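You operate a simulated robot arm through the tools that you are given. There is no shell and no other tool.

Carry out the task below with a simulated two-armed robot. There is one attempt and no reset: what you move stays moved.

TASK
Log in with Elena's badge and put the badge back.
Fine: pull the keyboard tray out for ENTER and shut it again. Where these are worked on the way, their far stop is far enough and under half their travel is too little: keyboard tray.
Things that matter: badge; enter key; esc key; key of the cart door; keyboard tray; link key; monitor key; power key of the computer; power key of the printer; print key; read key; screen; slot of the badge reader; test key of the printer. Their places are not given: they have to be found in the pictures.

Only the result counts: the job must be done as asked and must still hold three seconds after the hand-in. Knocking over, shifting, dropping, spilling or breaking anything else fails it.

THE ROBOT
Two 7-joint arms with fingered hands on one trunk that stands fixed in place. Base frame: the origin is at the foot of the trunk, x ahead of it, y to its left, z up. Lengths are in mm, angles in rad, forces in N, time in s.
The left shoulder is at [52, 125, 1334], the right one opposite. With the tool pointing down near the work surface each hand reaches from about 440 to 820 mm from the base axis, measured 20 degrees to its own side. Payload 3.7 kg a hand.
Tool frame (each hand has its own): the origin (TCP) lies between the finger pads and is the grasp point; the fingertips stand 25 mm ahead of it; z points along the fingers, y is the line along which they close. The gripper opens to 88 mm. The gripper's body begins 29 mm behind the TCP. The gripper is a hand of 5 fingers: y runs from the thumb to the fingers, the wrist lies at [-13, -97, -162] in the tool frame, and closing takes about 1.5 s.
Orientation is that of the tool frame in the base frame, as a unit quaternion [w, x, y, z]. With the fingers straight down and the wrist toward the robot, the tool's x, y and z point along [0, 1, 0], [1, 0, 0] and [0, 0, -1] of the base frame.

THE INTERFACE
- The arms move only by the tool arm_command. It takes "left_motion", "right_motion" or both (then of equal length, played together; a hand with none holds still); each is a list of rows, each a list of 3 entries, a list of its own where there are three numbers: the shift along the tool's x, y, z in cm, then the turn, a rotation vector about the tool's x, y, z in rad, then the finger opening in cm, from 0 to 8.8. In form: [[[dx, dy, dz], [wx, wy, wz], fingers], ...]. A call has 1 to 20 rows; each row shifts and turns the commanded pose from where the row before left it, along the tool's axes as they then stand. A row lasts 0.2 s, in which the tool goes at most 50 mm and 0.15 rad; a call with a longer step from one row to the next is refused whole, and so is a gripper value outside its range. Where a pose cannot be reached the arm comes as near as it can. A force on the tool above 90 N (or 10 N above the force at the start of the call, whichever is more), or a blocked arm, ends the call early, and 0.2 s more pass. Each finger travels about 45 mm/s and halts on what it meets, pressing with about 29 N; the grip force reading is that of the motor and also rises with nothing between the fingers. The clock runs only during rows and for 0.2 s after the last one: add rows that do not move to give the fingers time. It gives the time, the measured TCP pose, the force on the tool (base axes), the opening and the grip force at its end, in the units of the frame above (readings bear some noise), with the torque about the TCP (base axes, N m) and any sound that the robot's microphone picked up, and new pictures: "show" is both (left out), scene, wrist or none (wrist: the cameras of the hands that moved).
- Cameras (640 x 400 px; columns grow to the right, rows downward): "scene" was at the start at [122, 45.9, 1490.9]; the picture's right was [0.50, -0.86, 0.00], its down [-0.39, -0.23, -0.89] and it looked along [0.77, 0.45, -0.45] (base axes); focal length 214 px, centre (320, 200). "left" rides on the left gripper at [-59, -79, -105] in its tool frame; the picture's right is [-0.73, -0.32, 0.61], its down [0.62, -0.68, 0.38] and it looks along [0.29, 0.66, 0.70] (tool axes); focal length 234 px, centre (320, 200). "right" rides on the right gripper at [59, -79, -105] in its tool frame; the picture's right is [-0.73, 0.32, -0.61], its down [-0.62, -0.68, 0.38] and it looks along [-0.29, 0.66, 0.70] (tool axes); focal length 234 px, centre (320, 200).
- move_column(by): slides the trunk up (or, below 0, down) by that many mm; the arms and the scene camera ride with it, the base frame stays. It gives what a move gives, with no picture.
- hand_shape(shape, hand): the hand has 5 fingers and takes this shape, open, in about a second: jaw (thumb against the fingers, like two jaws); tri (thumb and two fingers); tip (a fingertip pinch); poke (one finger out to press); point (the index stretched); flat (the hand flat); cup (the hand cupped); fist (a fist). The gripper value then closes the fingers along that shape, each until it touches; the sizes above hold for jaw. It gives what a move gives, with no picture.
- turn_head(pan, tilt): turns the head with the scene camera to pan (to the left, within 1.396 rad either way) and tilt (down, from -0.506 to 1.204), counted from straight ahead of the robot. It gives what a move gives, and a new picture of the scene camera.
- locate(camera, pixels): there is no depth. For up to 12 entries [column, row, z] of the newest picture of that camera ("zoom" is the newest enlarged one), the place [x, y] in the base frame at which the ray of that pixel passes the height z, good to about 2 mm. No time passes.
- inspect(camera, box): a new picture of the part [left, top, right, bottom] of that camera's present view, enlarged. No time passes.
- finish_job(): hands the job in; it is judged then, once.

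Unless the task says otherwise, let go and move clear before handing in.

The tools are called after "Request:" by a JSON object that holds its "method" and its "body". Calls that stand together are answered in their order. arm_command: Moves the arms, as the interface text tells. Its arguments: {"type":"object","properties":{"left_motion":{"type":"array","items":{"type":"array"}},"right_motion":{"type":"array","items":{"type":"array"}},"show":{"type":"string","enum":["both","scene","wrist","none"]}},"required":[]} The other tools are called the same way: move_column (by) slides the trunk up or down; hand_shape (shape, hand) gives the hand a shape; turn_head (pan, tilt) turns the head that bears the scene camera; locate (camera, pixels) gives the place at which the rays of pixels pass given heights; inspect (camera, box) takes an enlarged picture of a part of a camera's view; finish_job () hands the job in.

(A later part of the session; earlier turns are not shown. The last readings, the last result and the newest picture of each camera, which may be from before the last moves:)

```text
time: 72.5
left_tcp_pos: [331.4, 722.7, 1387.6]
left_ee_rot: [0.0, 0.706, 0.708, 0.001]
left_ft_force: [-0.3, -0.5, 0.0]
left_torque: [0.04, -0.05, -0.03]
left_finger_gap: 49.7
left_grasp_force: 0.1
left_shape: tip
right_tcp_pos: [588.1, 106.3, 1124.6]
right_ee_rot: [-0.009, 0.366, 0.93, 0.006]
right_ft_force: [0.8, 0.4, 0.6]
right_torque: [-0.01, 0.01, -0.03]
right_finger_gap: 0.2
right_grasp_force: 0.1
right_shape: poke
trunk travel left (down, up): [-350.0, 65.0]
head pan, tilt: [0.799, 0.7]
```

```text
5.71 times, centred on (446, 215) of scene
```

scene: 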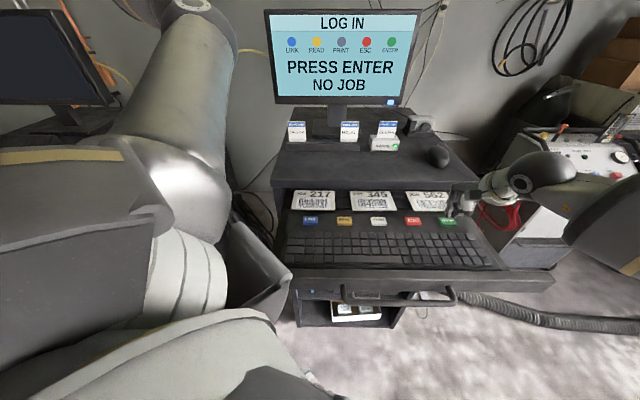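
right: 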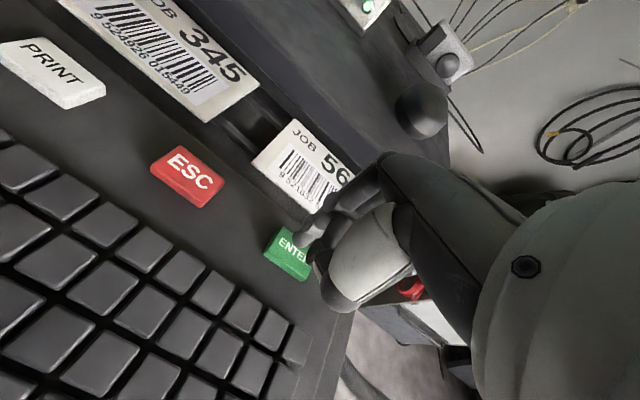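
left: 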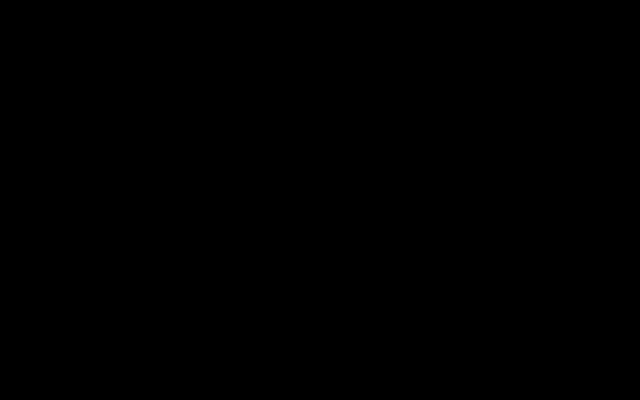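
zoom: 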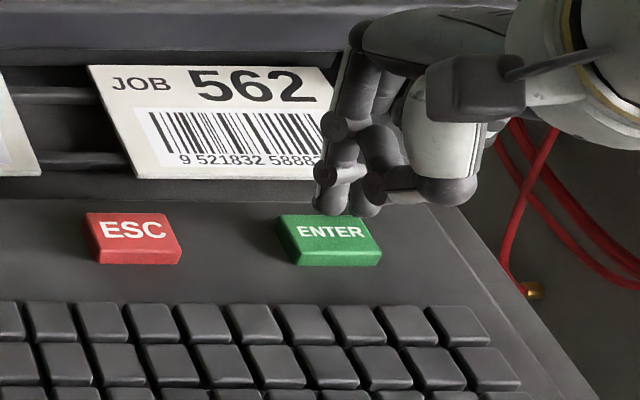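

The fingertip is right over ENTER. Descending slowly in 2 mm steps to press.

Request:
{"method": "arm_command", "body": {"right_motion": [[[0, 0, 0.2], [0, 0, 0], 0], [[0, 0, 0.2], [0, 0, 0], 0], [[0, 0, 0.2], [0, 0, 0], 0], [[0, 0, 0.2], [0, 0, 0], 0], [[0, 0, 0], [0, 0, 0], 0]]}}

Request:
{"method": "inspect", "body": {"camera": "scene", "box": [390, 180, 502, 250]}}

```text
time: 73.7
left_tcp_pos: [331.6, 723.2, 1388.1]
left_ee_rot: [0.001, 0.707, 0.707, 0.001]
left_ft_force: [-0.6, -0.4, 0.3]
left_torque: [0.02, -0.03, 0.01]
left_finger_gap: 49.2
left_grasp_force: 0.0
left_shape: tip
right_tcp_pos: [589.1, 107.9, 1116.1]
right_ee_rot: [-0.008, 0.367, 0.93, 0.007]
right_ft_force: [-0.5, 0.2, -0.6]
right_torque: [-0.01, -0.03, 0.0]
right_finger_gap: 0.1
right_grasp_force: 0.0
right_shape: poke
trunk travel left (down, up): [-350.0, 65.0]
head pan, tilt: [0.799, 0.7]
```

scene: 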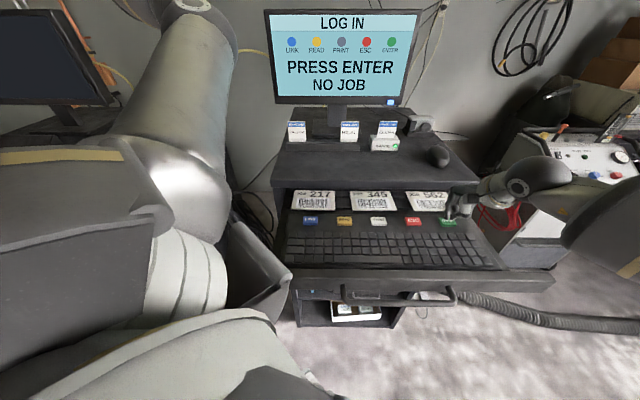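
right: 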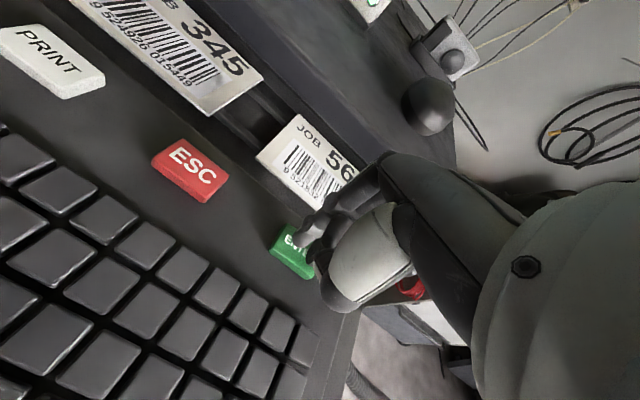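

```text
5.71 times, centred on (446, 215) of scene
```

zoom: 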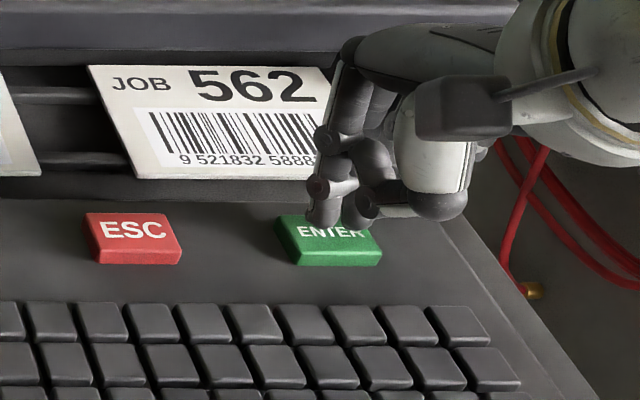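

Request:
{"method": "arm_command", "body": {"right_motion": [[[0, 0, 0.2], [0, 0, 0], 0], [[0, 0, 0.2], [0, 0, 0], 0], [[0, 0, 0.2], [0, 0, 0], 0], [[0, 0, 0], [0, 0, 0], 0]]}}

Request:
{"method": "inspect", "body": {"camera": "scene", "box": [390, 180, 502, 250]}}

```text
time: 74.7
left_tcp_pos: [331.1, 722.5, 1388.2]
left_ee_rot: [0.0, 0.707, 0.708, 0.0]
left_ft_force: [-0.2, -0.2, -0.5]
left_torque: [0.01, -0.03, -0.04]
left_finger_gap: 49.7
left_grasp_force: 0.1
left_shape: tip
right_tcp_pos: [588.2, 107.1, 1109.4]
right_ee_rot: [-0.009, 0.368, 0.93, 0.007]
right_ft_force: [0.5, 0.4, 3.3]
right_torque: [-0.01, -0.03, 0.01]
right_finger_gap: 0.0
right_grasp_force: 0.1
right_shape: poke
trunk travel left (down, up): [-350.0, 65.0]
head pan, tilt: [0.799, 0.7]
heard: click
```

scene: 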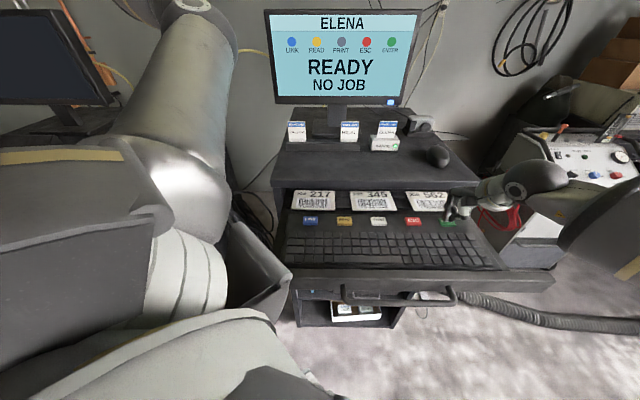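
right: 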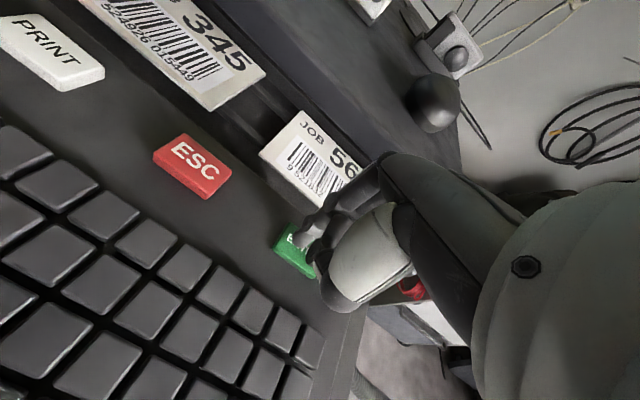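

```text
5.71 times, centred on (446, 215) of scene
```

zoom: 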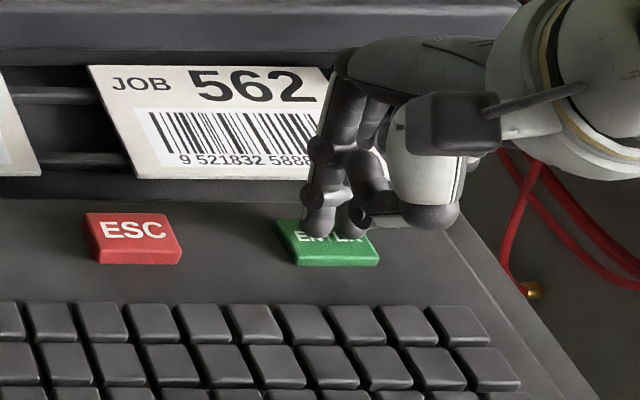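

Click heard; the screen now shows ELENA / READY. I'll lift off and bring the finger in front of the handle bar to push the tray shut.

Request:
{"method": "arm_command", "body": {"right_motion": [[[0, 0, -2.0], [0, 0, 0], 0], [[0, 0, -4.0], [0, 0, 0], 0], [[0, 0, -4.0], [0, 0, 0], 0], [[1.97, -3.7, 0], [0, 0, 0], 0], [[1.97, -3.7, 0], [0, 0, 0], 0], [[1.97, -3.7, 0], [0, 0, 0], 0], [[1.97, -3.7, 0], [0, 0, 0], 0], [[1.97, -3.7, 0], [0, 0, 0], 0], [[1.97, -3.7, 0], [0, 0, 0], 0], [[0, -0.5, 0], [0, 0, 0], 0], [[0, 0, 0], [0, 0, 0], 0]]}}

Request:
{"method": "inspect", "body": {"camera": "scene", "box": [340, 220, 532, 340]}}

Request:
{"method": "inspect", "body": {"camera": "right", "box": [120, 100, 420, 320]}}

```text
time: 77.1
left_tcp_pos: [331.5, 722.0, 1387.8]
left_ee_rot: [0.001, 0.707, 0.708, 0.001]
left_ft_force: [-0.1, 0.3, -0.4]
left_torque: [0.03, 0.02, -0.01]
left_finger_gap: 49.3
left_grasp_force: 0.1
left_shape: tip
right_tcp_pos: [348.5, 21.0, 1211.5]
right_ee_rot: [-0.008, 0.367, 0.93, 0.007]
right_ft_force: [0.1, 0.3, -0.6]
right_torque: [-0.01, -0.02, 0.0]
right_finger_gap: 0.0
right_grasp_force: 0.1
right_shape: poke
trunk travel left (down, up): [-350.0, 65.0]
head pan, tilt: [0.799, 0.7]
```

scene: 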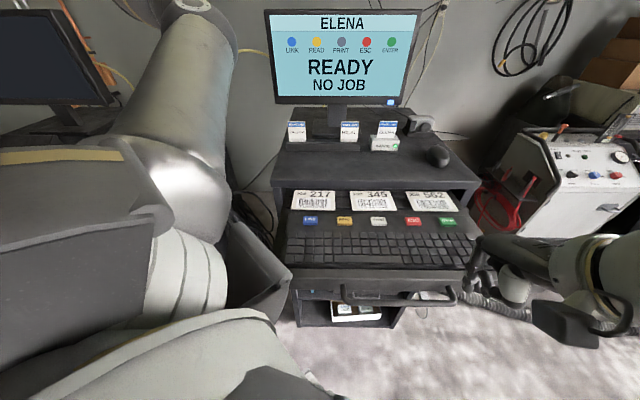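
right: 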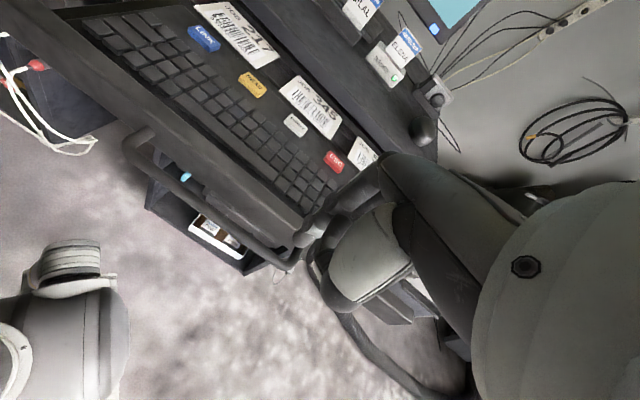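

```text
3.33 times, centred on (436, 280) of scene
```

zoom: 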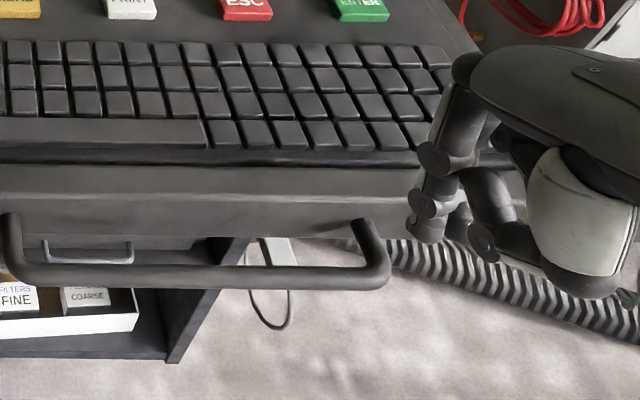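

```text
1.82 times, centred on (270, 210) of right
```

zoom: 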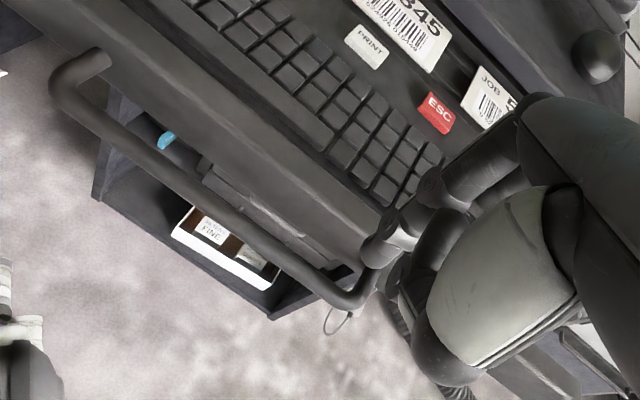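

Request:
{"method": "locate", "body": {"camera": "scene", "pixels": [[452, 300, 1080], [440, 302, 1080], [364, 305, 1080], [340, 300, 1080], [466, 290.5, 1188]]}}

Request:
{"method": "locate", "body": {"camera": "right", "pixels": [[280, 252, 1080], [160, 170, 1080], [300.8, 242, 1188]]}}

```text
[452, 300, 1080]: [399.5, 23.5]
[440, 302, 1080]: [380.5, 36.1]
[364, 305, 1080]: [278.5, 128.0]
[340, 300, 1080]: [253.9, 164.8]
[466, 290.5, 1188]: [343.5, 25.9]
```

```text
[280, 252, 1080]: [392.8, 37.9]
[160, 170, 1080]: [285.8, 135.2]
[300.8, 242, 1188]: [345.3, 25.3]
```

The finger is ~30 mm in front of the bar. I'll descend to bar height and check.

Request:
{"method": "arm_command", "body": {"right_motion": [[[0, 0, 3], [0, 0, 0], 0], [[0, 0, 3], [0, 0, 0], 0], [[0, 0, 3], [0, 0, 0], 0], [[0, 0, 2], [0, 0, 0], 0], [[0, 0, 0], [0, 0, 0], 0]]}}

Request:
{"method": "inspect", "body": {"camera": "scene", "box": [340, 240, 532, 360]}}

Request:
{"method": "inspect", "body": {"camera": "right", "box": [180, 120, 420, 320]}}

```text
time: 78.3
left_tcp_pos: [331.7, 722.0, 1387.1]
left_ee_rot: [0.0, 0.707, 0.708, 0.001]
left_ft_force: [-0.6, 0.7, -0.4]
left_torque: [-0.01, 0.04, 0.04]
left_finger_gap: 49.7
left_grasp_force: 0.1
left_shape: tip
right_tcp_pos: [347.6, 22.7, 1100.6]
right_ee_rot: [-0.009, 0.367, 0.93, 0.007]
right_ft_force: [-0.4, 0.6, 0.1]
right_torque: [-0.01, -0.03, -0.01]
right_finger_gap: 0.4
right_grasp_force: 0.0
right_shape: poke
trunk travel left (down, up): [-350.0, 65.0]
head pan, tilt: [0.799, 0.7]
```

scene: 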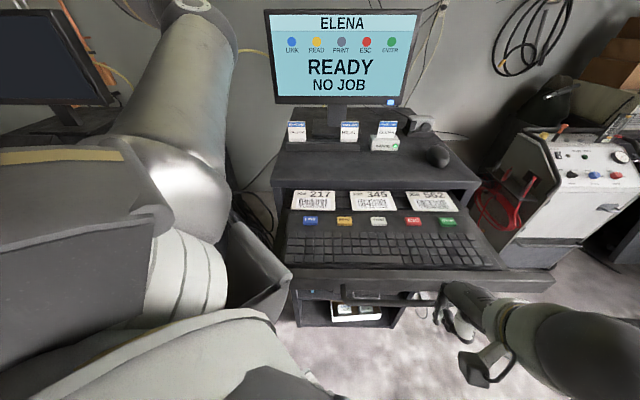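
right: 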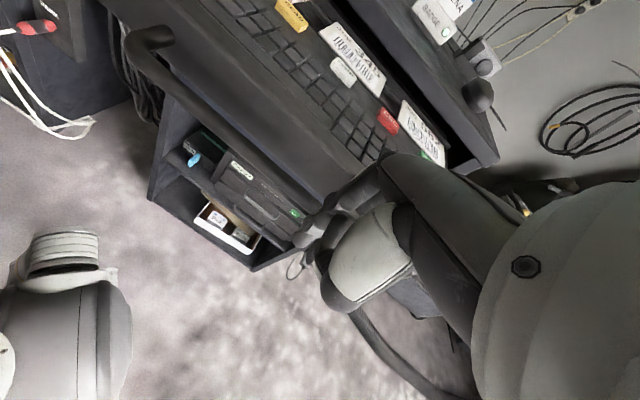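

```text
3.33 times, centred on (436, 300) of scene
```

zoom: 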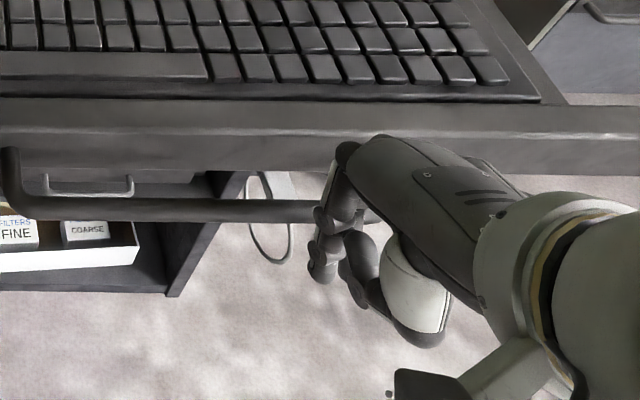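

```text
2.00 times, centred on (300, 220) of right
```

zoom: 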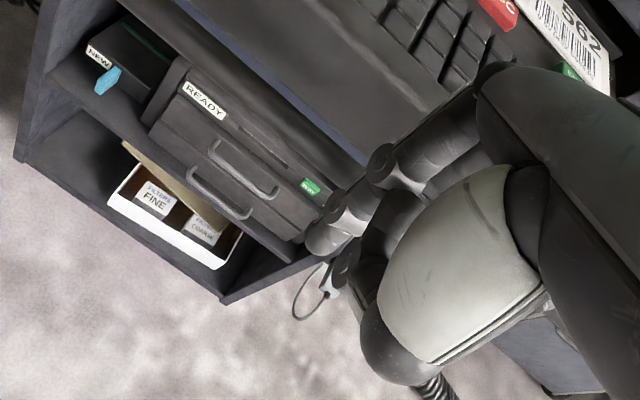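

The finger stands in front of the bar. Pushing along +v, 10 cm first.

Request:
{"method": "arm_command", "body": {"right_motion": [[[-0.03, 1.0, 0], [0, 0, 0], 0], [[-0.03, 1.0, 0], [0, 0, 0], 0], [[-0.05, 1.5, 0], [0, 0, 0], 0], [[-0.05, 1.5, 0], [0, 0, 0], 0], [[-0.05, 1.5, 0], [0, 0, 0], 0], [[-0.05, 1.5, 0], [0, 0, 0], 0], [[-0.05, 1.5, 0], [0, 0, 0], 0], [[0, 0, 0], [0, 0, 0], 0]]}}

Request:
{"method": "inspect", "body": {"camera": "scene", "box": [260, 180, 500, 330]}}

```text
time: 80.1
left_tcp_pos: [331.7, 723.1, 1387.8]
left_ee_rot: [0.001, 0.706, 0.708, 0.0]
left_ft_force: [0.2, -0.1, 0.0]
left_torque: [0.0, 0.0, -0.02]
left_finger_gap: 49.6
left_grasp_force: 0.1
left_shape: tip
right_tcp_pos: [415.1, 89.1, 1101.5]
right_ee_rot: [-0.009, 0.367, 0.93, 0.006]
right_ft_force: [-1.0, -0.9, -0.1]
right_torque: [0.0, 0.03, -0.04]
right_finger_gap: 0.0
right_grasp_force: 0.1
right_shape: poke
trunk travel left (down, up): [-350.0, 65.0]
head pan, tilt: [0.799, 0.7]
```

scene: 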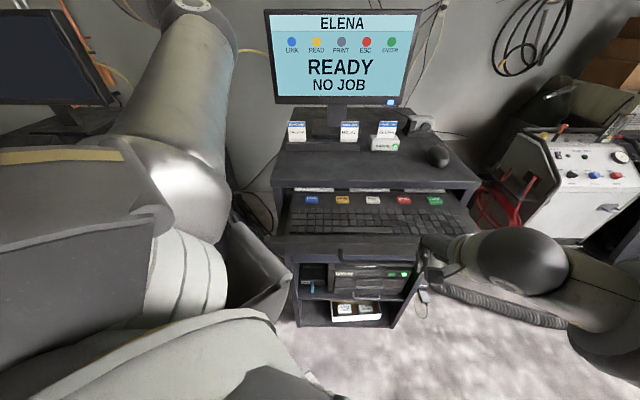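
right: 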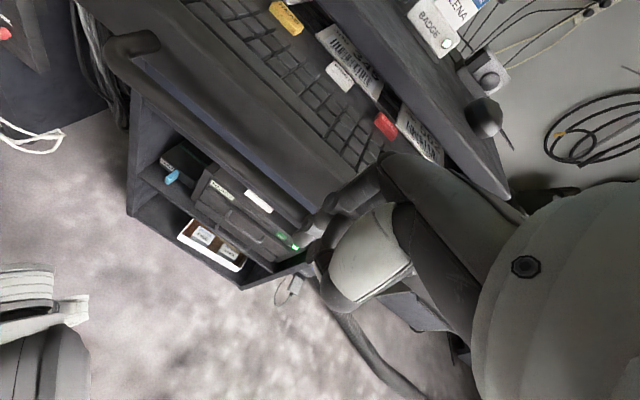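

```text
2.67 times, centred on (380, 255) of scene
```

zoom: 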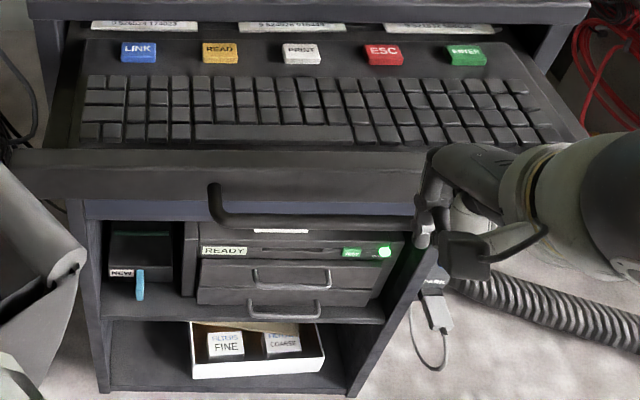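

The tray follows easily. Pushing another 12 cm.

Request:
{"method": "arm_command", "body": {"right_motion": [[[-0.05, 1.5, 0], [0, 0, 0], 0], [[-0.05, 1.5, 0], [0, 0, 0], 0], [[-0.05, 1.5, 0], [0, 0, 0], 0], [[-0.05, 1.5, 0], [0, 0, 0], 0], [[-0.05, 1.5, 0], [0, 0, 0], 0], [[-0.05, 1.5, 0], [0, 0, 0], 0], [[-0.05, 1.5, 0], [0, 0, 0], 0], [[-0.05, 1.5, 0], [0, 0, 0], 0], [[0, 0, 0], [0, 0, 0], 0]]}}

Request:
{"method": "inspect", "body": {"camera": "scene", "box": [260, 150, 500, 300]}}

```text
time: 82.1
left_tcp_pos: [331.6, 723.0, 1387.3]
left_ee_rot: [0.0, 0.706, 0.708, 0.0]
left_ft_force: [0.4, 0.1, -0.2]
left_torque: [0.0, 0.03, 0.01]
left_finger_gap: 50.0
left_grasp_force: 0.1
left_shape: tip
right_tcp_pos: [500.5, 175.4, 1103.1]
right_ee_rot: [-0.009, 0.367, 0.93, 0.006]
right_ft_force: [0.2, -0.7, 0.6]
right_torque: [-0.02, 0.02, -0.03]
right_finger_gap: 0.0
right_grasp_force: 0.0
right_shape: poke
trunk travel left (down, up): [-350.0, 65.0]
head pan, tilt: [0.799, 0.7]
```

scene: 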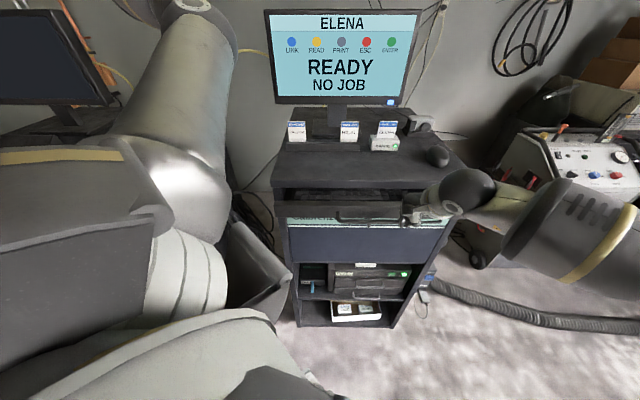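
right: 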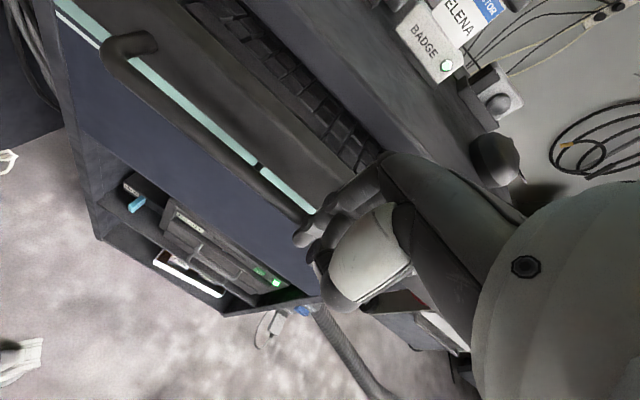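

```text
2.67 times, centred on (380, 225) of scene
```

zoom: 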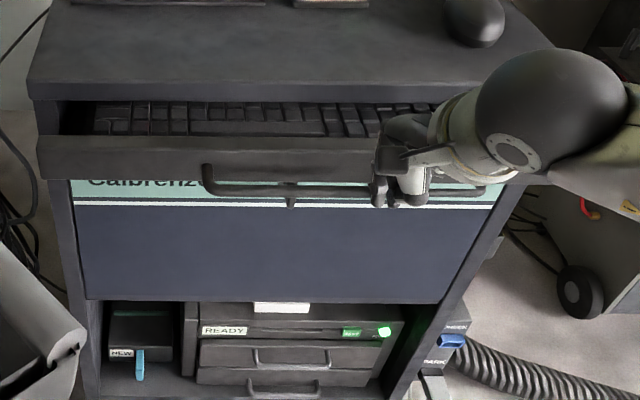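

About 40 mm remain. Pushing 3 cm, then finer.

Request:
{"method": "arm_command", "body": {"right_motion": [[[-0.03, 1.0, 0], [0, 0, 0], 0], [[-0.03, 1.0, 0], [0, 0, 0], 0], [[-0.03, 1.0, 0], [0, 0, 0], 0], [[0, 0, 0], [0, 0, 0], 0]]}}

Request:
{"method": "inspect", "body": {"camera": "scene", "box": [260, 170, 500, 260]}}

```text
time: 83.1
left_tcp_pos: [332.5, 723.3, 1387.4]
left_ee_rot: [0.001, 0.706, 0.708, 0.001]
left_ft_force: [0.6, -0.6, -1.1]
left_torque: [0.0, 0.0, -0.01]
left_finger_gap: 49.6
left_grasp_force: 0.1
left_shape: tip
right_tcp_pos: [520.9, 196.2, 1101.9]
right_ee_rot: [-0.009, 0.367, 0.93, 0.007]
right_ft_force: [-0.5, -0.1, 0.4]
right_torque: [0.03, 0.03, 0.0]
right_finger_gap: 0.0
right_grasp_force: 0.0
right_shape: poke
trunk travel left (down, up): [-350.0, 65.0]
head pan, tilt: [0.799, 0.7]
```

scene: 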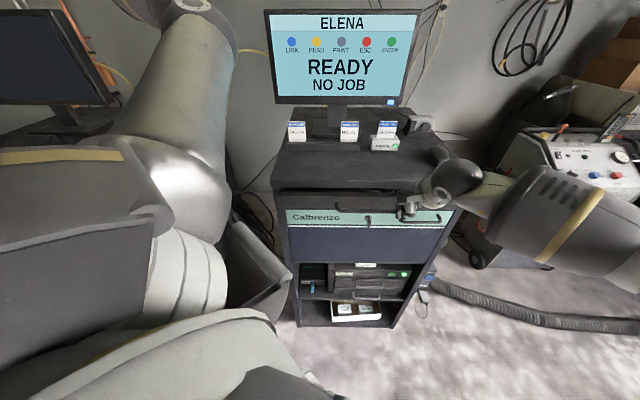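
right: 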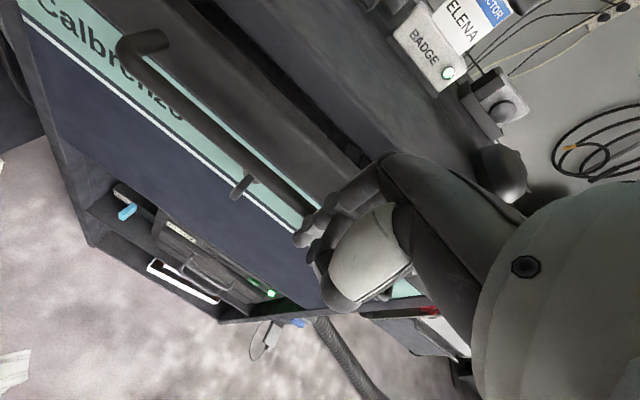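

```text
2.67 times, centred on (380, 215) of scene
```

zoom: 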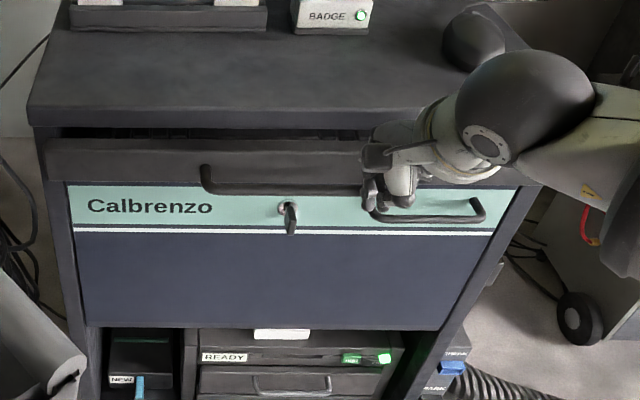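

The tray looks almost as at the start. I'll keep pushing in small steps until the stop is felt.

Request:
{"method": "arm_command", "body": {"right_motion": [[[-0.01, 0.3, 0], [0, 0, 0], 0], [[-0.01, 0.3, 0], [0, 0, 0], 0], [[-0.01, 0.3, 0], [0, 0, 0], 0], [[0, 0, 0], [0, 0, 0], 0]], "show": "none"}}

Request:
{"method": "inspect", "body": {"camera": "scene", "box": [260, 170, 500, 260]}}

Request:
{"method": "inspect", "body": {"camera": "right", "box": [100, 0, 420, 260]}}

```text
time: 84.1
left_tcp_pos: [331.7, 724.0, 1388.1]
left_ee_rot: [0.001, 0.706, 0.708, 0.001]
left_ft_force: [-0.1, 0.0, -0.1]
left_torque: [-0.04, 0.0, 0.01]
left_finger_gap: 49.6
left_grasp_force: 0.1
left_shape: tip
right_tcp_pos: [528.1, 201.0, 1103.0]
right_ee_rot: [-0.009, 0.367, 0.93, 0.007]
right_ft_force: [-0.6, 0.0, 0.1]
right_torque: [-0.03, 0.04, 0.02]
right_finger_gap: 0.0
right_grasp_force: 0.1
right_shape: poke
trunk travel left (down, up): [-350.0, 65.0]
head pan, tilt: [0.799, 0.7]
```

```text
2.67 times, centred on (380, 215) of scene
```

zoom: 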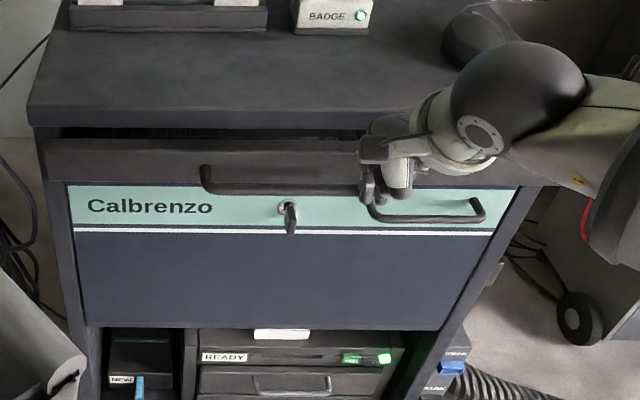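

```text
1.54 times, centred on (260, 130) of right
```

zoom: 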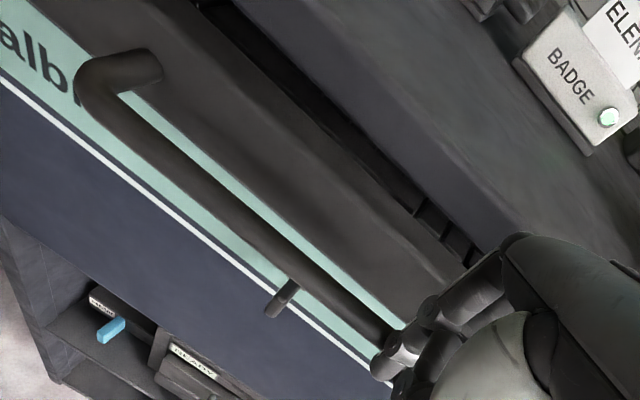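

Request:
{"method": "arm_command", "body": {"right_motion": [[[-0.01, 0.3, 0], [0, 0, 0], 0], [[-0.01, 0.3, 0], [0, 0, 0], 0], [[-0.01, 0.3, 0], [0, 0, 0], 0], [[0, 0, 0], [0, 0, 0], 0]], "show": "none"}}

Request:
{"method": "inspect", "body": {"camera": "scene", "box": [320, 180, 432, 250]}}

Request:
{"method": "inspect", "body": {"camera": "right", "box": [100, 0, 420, 260]}}

```text
time: 85.1
left_tcp_pos: [330.6, 721.1, 1390.2]
left_ee_rot: [0.001, 0.706, 0.708, 0.002]
left_ft_force: [-0.4, -0.1, -0.5]
left_torque: [0.02, 0.04, 0.01]
left_finger_gap: 49.7
left_grasp_force: 0.0
left_shape: tip
right_tcp_pos: [531.7, 206.6, 1103.7]
right_ee_rot: [-0.007, 0.367, 0.93, 0.008]
right_ft_force: [-10.4, -10.3, 8.1]
right_torque: [-0.22, 0.12, -0.06]
right_finger_gap: 0.0
right_grasp_force: 0.1
right_shape: poke
trunk travel left (down, up): [-350.0, 65.0]
head pan, tilt: [0.799, 0.7]
```

```text
5.71 times, centred on (376, 215) of scene
```

zoom: 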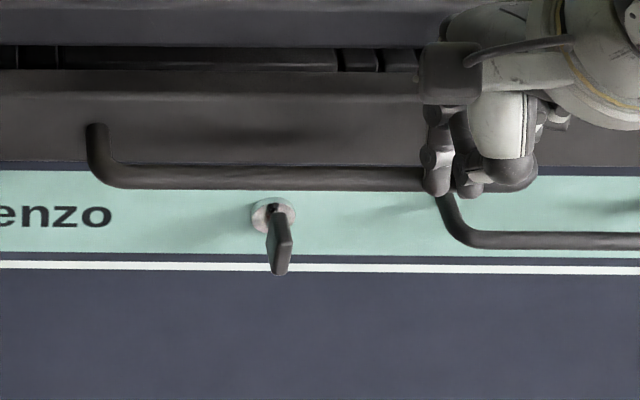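

```text
1.54 times, centred on (260, 130) of right
```

zoom: 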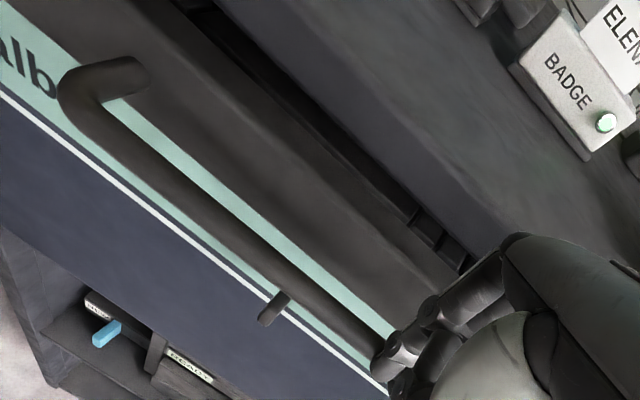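

The stop is felt (~14 N) and the tray matches its initial shut look. I'll back away and lift the right hand clear.

Request:
{"method": "arm_command", "body": {"right_motion": [[[0.02, -1.0, 0], [0, 0, 0], 0], [[0.1, -3.0, 0], [0, 0, 0], 0], [[0.1, -3.0, 0], [0, 0, 0], 0], [[0.1, -3.0, -3], [0, 0, 0], 0], [[0.1, -2.0, -4], [0, 0, 0], 0], [[0, 0, -4.5], [0, 0, 0], 0], [[0, 0, -4.5], [0, 0, 0], 0], [[-3.5, 0, -3], [0, 0, 0], 0], [[-3.5, 0, -3], [0, 0, 0], 0], [[-3.5, 0, -3], [0, 0, 0], 0], [[-3.5, 0, -2], [0, 0, 0], 0], [[0, 0, 0], [0, 0, 0], 0]]}}

Request:
{"method": "inspect", "body": {"camera": "scene", "box": [260, 170, 500, 260]}}

Request:
{"method": "inspect", "body": {"camera": "scene", "box": [270, 70, 420, 164]}}

```text
time: 87.7
left_tcp_pos: [332.3, 723.5, 1388.0]
left_ee_rot: [-0.001, 0.706, 0.708, 0.001]
left_ft_force: [-0.1, -0.6, 0.0]
left_torque: [0.02, -0.03, 0.0]
left_finger_gap: 49.7
left_grasp_force: 0.1
left_shape: tip
right_tcp_pos: [554.3, 23.5, 1369.8]
right_ee_rot: [-0.008, 0.368, 0.93, 0.007]
right_ft_force: [-0.4, 0.8, 0.3]
right_torque: [0.01, -0.06, 0.0]
right_finger_gap: 0.0
right_grasp_force: 0.1
right_shape: poke
trunk travel left (down, up): [-350.0, 65.0]
head pan, tilt: [0.799, 0.7]
```

scene: 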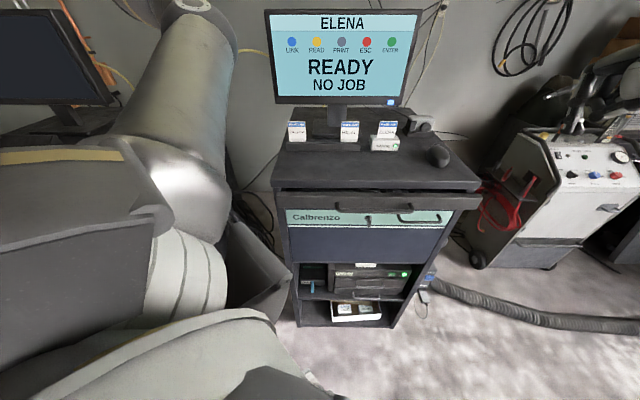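
right: 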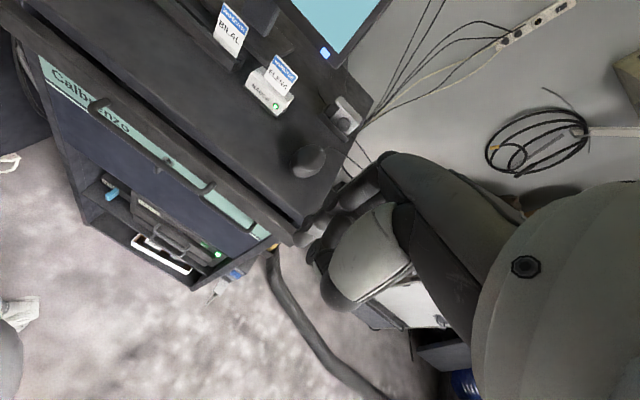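

```text
2.67 times, centred on (380, 215) of scene
```

zoom: 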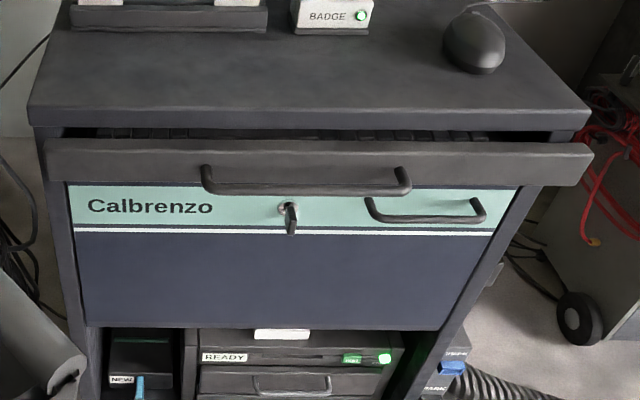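

```text
4.26 times, centred on (345, 117) of scene
```

zoom: 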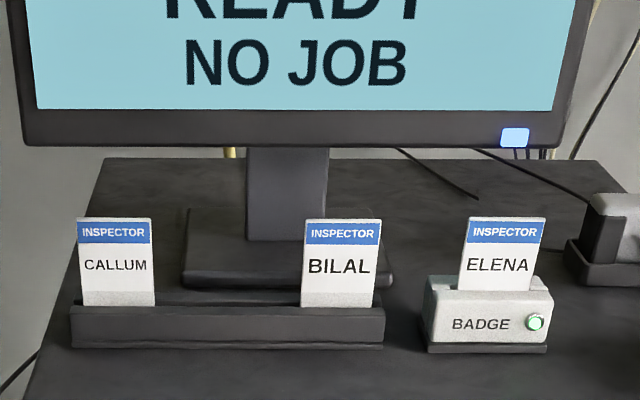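

The tray is shut, screen shows ELENA/READY, and the badge stands in the reader. Now I retrace the left arm's path back towards the badge.

Request:
{"method": "arm_command", "body": {"left_motion": [[[-3.5, -1.2, -0.5], [0, 0, 0], 5.0], [[-3.5, -1.2, -0.5], [0, 0, 0], 5.0], [[-3.5, -1.2, -0.5], [0, 0, 0], 5.0], [[-3.5, -1.2, -0.5], [0, 0, 0], 5.0], [[0, 0, 0], [0, 0, -0.1297], 5.0], [[0, 0, 0], [0, 0, -0.1297], 5.0], [[0, 0, 0], [0, 0, -0.1297], 5.0], [[0, 0, 0], [0, 0, -0.1297], 5.0], [[0, 0, 0], [0, 0, -0.1297], 5.0], [[0, 0, 0], [0, 0, -0.1297], 5.0], [[-2.27, 3.2, -0.77], [0, 0, 0], 5.0], [[-2.27, 3.2, -0.77], [0, 0, 0], 5.0], [[-2.27, 3.2, -0.77], [0, 0, 0], 5.0], [[0, 0, 0], [0, 0, 0], 5.0]]}}

```text
time: 90.7
left_tcp_pos: [401.2, 602.1, 1429.5]
left_ee_rot: [0.001, 0.386, 0.923, 0.0]
left_ft_force: [0.0, -0.5, -0.3]
left_torque: [0.0, -0.03, -0.03]
left_finger_gap: 49.9
left_grasp_force: 0.1
left_shape: tip
right_tcp_pos: [553.3, 24.4, 1368.8]
right_ee_rot: [-0.008, 0.367, 0.93, 0.007]
right_ft_force: [-0.6, -0.7, -0.1]
right_torque: [0.02, 0.03, 0.02]
right_finger_gap: 0.0
right_grasp_force: 0.0
right_shape: poke
trunk travel left (down, up): [-350.0, 65.0]
head pan, tilt: [0.799, 0.7]
```

scene: 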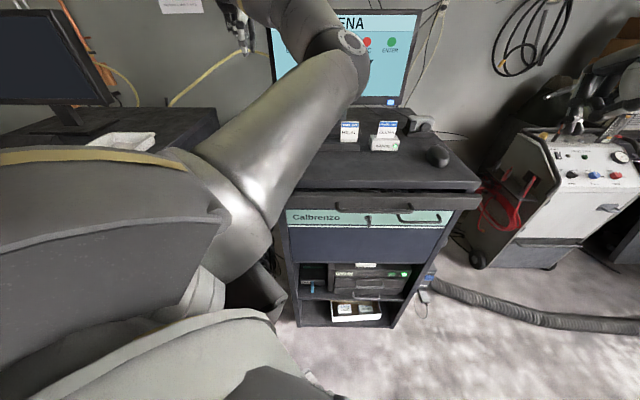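
left: 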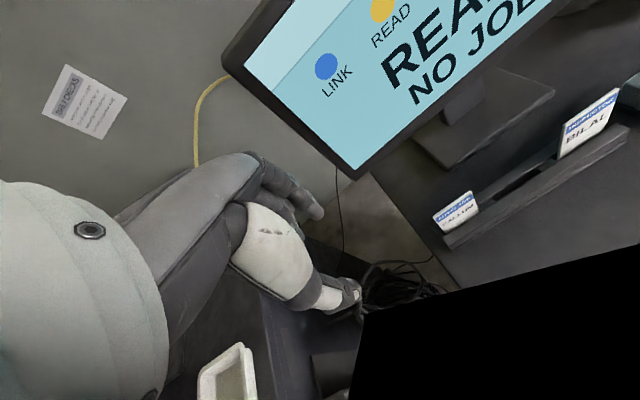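

The left arm's elbow is forward but clear of everything. Continuing the reverse path to above the reader.

Request:
{"method": "arm_command", "body": {"left_motion": [[[-4.6, 0.7, 1], [0, 0, 0], 5.0], [[-4.6, 0.7, 1], [0, 0, 0], 5.0], [[-4.6, 0.7, 1], [0, 0, 0], 5.0], [[-4.6, 0.7, 1], [0, 0, 0], 5.0], [[0, 0, 0], [0, 0, 0], 5.0]]}}

```text
time: 91.9
left_tcp_pos: [550.0, 491.1, 1390.3]
left_ee_rot: [0.0, 0.385, 0.923, 0.001]
left_ft_force: [-0.4, 0.7, -0.9]
left_torque: [0.0, -0.03, -0.01]
left_finger_gap: 49.4
left_grasp_force: 0.1
left_shape: tip
right_tcp_pos: [553.5, 22.8, 1368.7]
right_ee_rot: [-0.009, 0.368, 0.93, 0.006]
right_ft_force: [0.8, 0.3, 0.1]
right_torque: [0.0, 0.0, -0.02]
right_finger_gap: 0.0
right_grasp_force: 0.0
right_shape: poke
trunk travel left (down, up): [-350.0, 65.0]
head pan, tilt: [0.799, 0.7]
```

scene: 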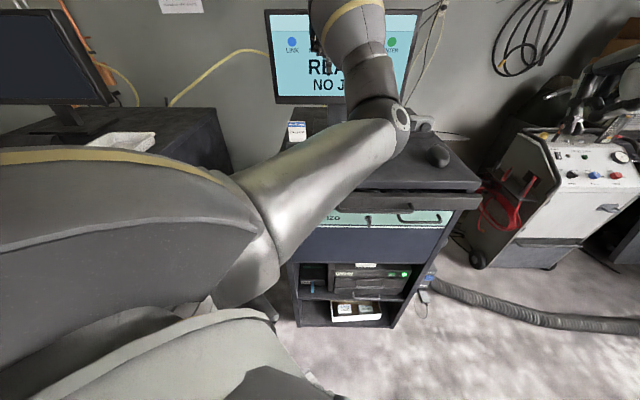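
left: 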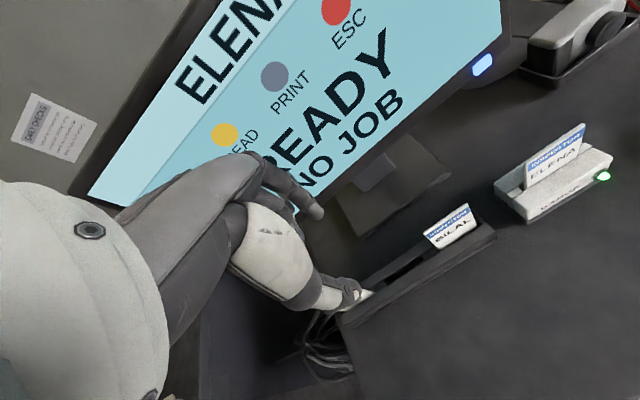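

The wrist camera view is clear again, showing ELENA in the reader at (553,165). Finishing the approach to above the badge.

Request:
{"method": "arm_command", "body": {"left_motion": [[[-4.6, 0.7, 1], [0, 0, 0], 5.0], [[-4.6, 0.7, 1], [0, 0, 0], 5.0], [[-4.6, 0.7, 1], [0, 0, 0], 5.0], [[-4.6, 0.7, 1], [0, 0, 0], 5.0], [[0, 0, 0], [0, 0, 0], 5.0], [[0, 0, 0], [0, 0, 0], 5.0]]}}

Request:
{"method": "inspect", "body": {"camera": "left", "box": [280, 160, 480, 320]}}

Request:
{"method": "inspect", "body": {"camera": "right", "box": [200, 0, 360, 140]}}

```text
time: 93.3
left_tcp_pos: [699.6, 380.1, 1349.0]
left_ee_rot: [0.002, 0.385, 0.923, 0.001]
left_ft_force: [-0.9, -0.5, 0.2]
left_torque: [0.01, -0.02, -0.01]
left_finger_gap: 49.4
left_grasp_force: 0.1
left_shape: tip
right_tcp_pos: [554.1, 24.0, 1369.3]
right_ee_rot: [-0.008, 0.367, 0.93, 0.006]
right_ft_force: [1.1, 0.0, 0.5]
right_torque: [0.03, -0.02, 0.02]
right_finger_gap: 0.1
right_grasp_force: 0.0
right_shape: poke
trunk travel left (down, up): [-350.0, 65.0]
head pan, tilt: [0.799, 0.7]
```

scene: 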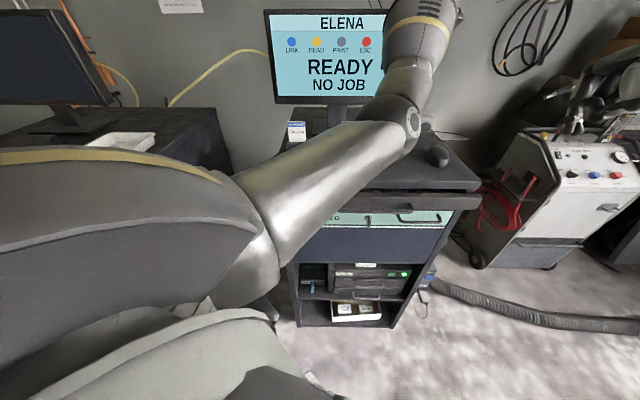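
left: 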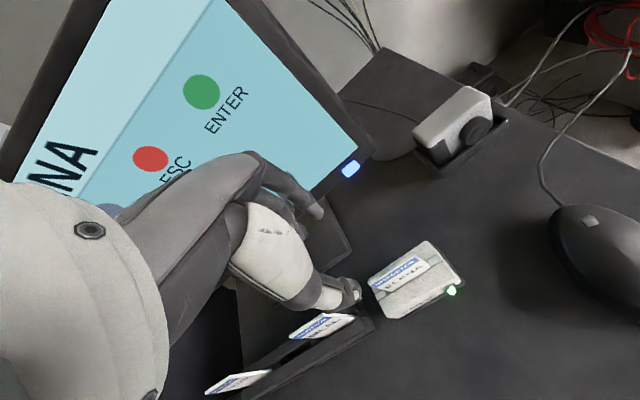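

```text
2.50 times, centred on (380, 240) of left
```

zoom: 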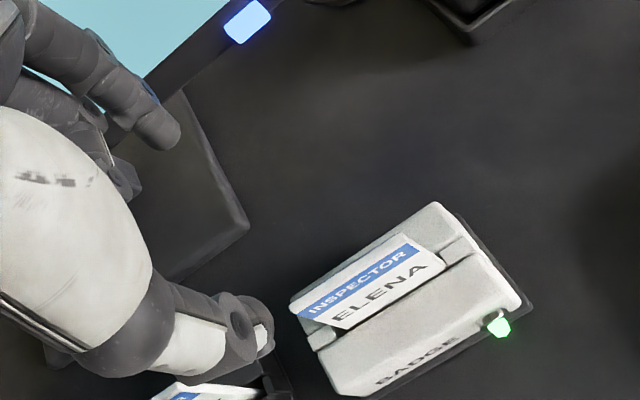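

```text
2.86 times, centred on (280, 70) of right
```

zoom: 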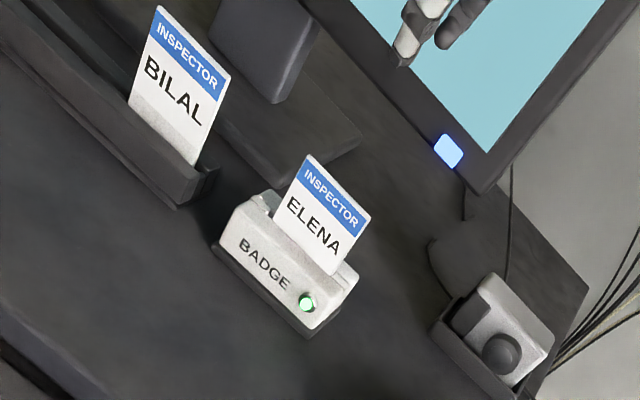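

The right camera shows the badge upright in the reader and the left hand right above it. Descending to the former grip height.

Request:
{"method": "arm_command", "body": {"left_motion": [[[0, 0, 3.0], [0, 0, 0], 5.0], [[0, 0, 3.0], [0, 0, 0], 5.0], [[0, 0, 3.0], [0, 0, 0], 5.0], [[0, 0, 2.0], [0, 0, 0], 5.0], [[0, 0, 0.8], [0, 0, 0], 5.0], [[0, 0, 0], [0, 0, 0], 5.0]], "show": "none"}}

Request:
{"method": "inspect", "body": {"camera": "left", "box": [280, 180, 440, 300]}}

Request:
{"method": "inspect", "body": {"camera": "right", "box": [200, 0, 360, 140]}}

```text
time: 94.7
left_tcp_pos: [698.7, 379.5, 1232.9]
left_ee_rot: [0.002, 0.385, 0.923, 0.001]
left_ft_force: [0.3, -0.2, 0.1]
left_torque: [0.04, 0.04, 0.01]
left_finger_gap: 49.3
left_grasp_force: 0.1
left_shape: tip
right_tcp_pos: [554.1, 24.6, 1368.9]
right_ee_rot: [-0.009, 0.368, 0.93, 0.007]
right_ft_force: [0.6, 0.2, 0.7]
right_torque: [-0.01, 0.01, 0.0]
right_finger_gap: 0.3
right_grasp_force: 0.2
right_shape: poke
trunk travel left (down, up): [-350.0, 65.0]
head pan, tilt: [0.799, 0.7]
```

```text
3.33 times, centred on (360, 240) of left
```

zoom: 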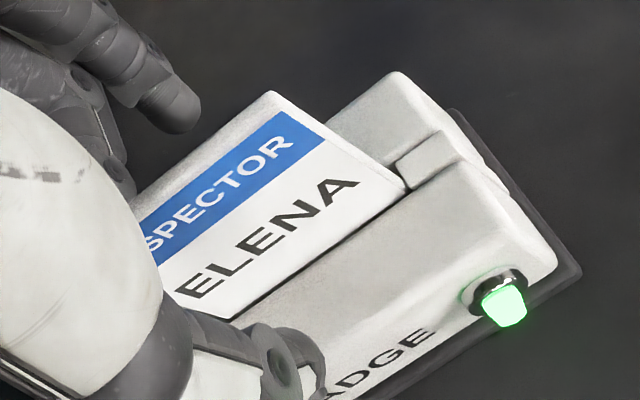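

```text
2.86 times, centred on (280, 70) of right
```

zoom: 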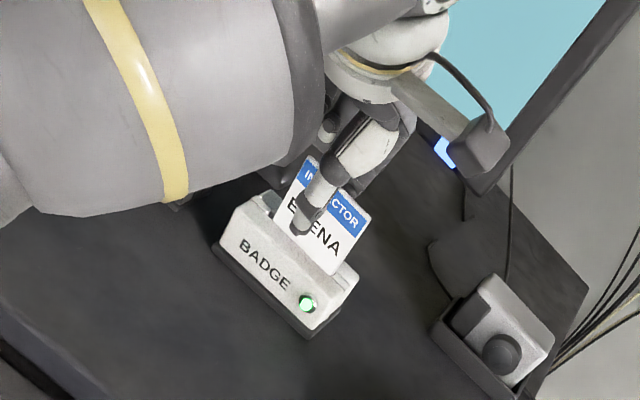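

The straddle is fine though the badge sits a few mm further right than when released. I'll shift 4 mm along +u to centre, then close.

Request:
{"method": "arm_command", "body": {"left_motion": [[[-0.4, 0, 0], [0, 0, 0], 5.0], [[0, 0, 0], [0, 0, 0], 3.5], [[0, 0, 0], [0, 0, 0], 2.0], [[0, 0, 0], [0, 0, 0], 1.0], [[0, 0, 0], [0, 0, 0], 0], [[0, 0, 0], [0, 0, 0], 0], [[0, 0, 0], [0, 0, 0], 0], [[0, 0, 0], [0, 0, 0], 0]], "show": "none"}}

Request:
{"method": "inspect", "body": {"camera": "left", "box": [280, 180, 440, 300]}}

Request:
{"method": "inspect", "body": {"camera": "right", "box": [200, 0, 360, 140]}}

```text
time: 96.5
left_tcp_pos: [702.4, 376.8, 1232.2]
left_ee_rot: [0.001, 0.385, 0.923, 0.0]
left_ft_force: [0.3, 0.4, -0.5]
left_torque: [0.02, -0.02, 0.0]
left_finger_gap: 0.2
left_grasp_force: 28.4
left_shape: tip
right_tcp_pos: [554.0, 23.7, 1368.4]
right_ee_rot: [-0.009, 0.367, 0.93, 0.007]
right_ft_force: [-0.1, 0.6, -0.6]
right_torque: [0.0, -0.03, 0.0]
right_finger_gap: 0.0
right_grasp_force: 0.1
right_shape: poke
trunk travel left (down, up): [-350.0, 65.0]
head pan, tilt: [0.799, 0.7]
```

```text
3.33 times, centred on (360, 240) of left
```

zoom: 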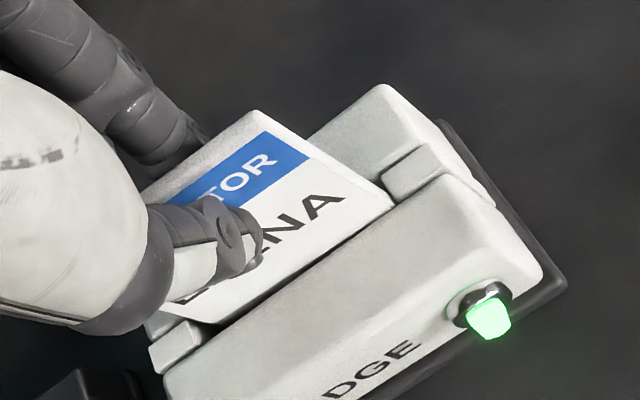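

```text
2.86 times, centred on (280, 70) of right
```

zoom: 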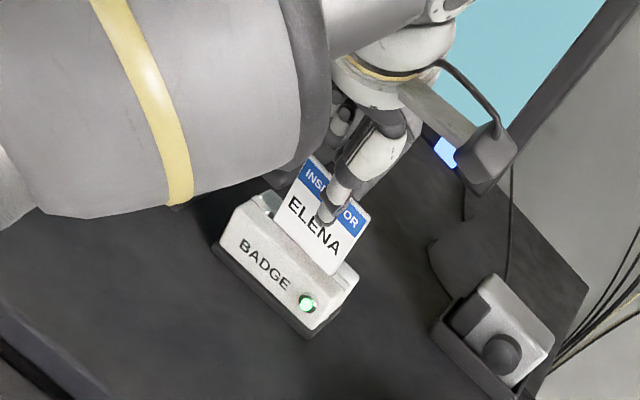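

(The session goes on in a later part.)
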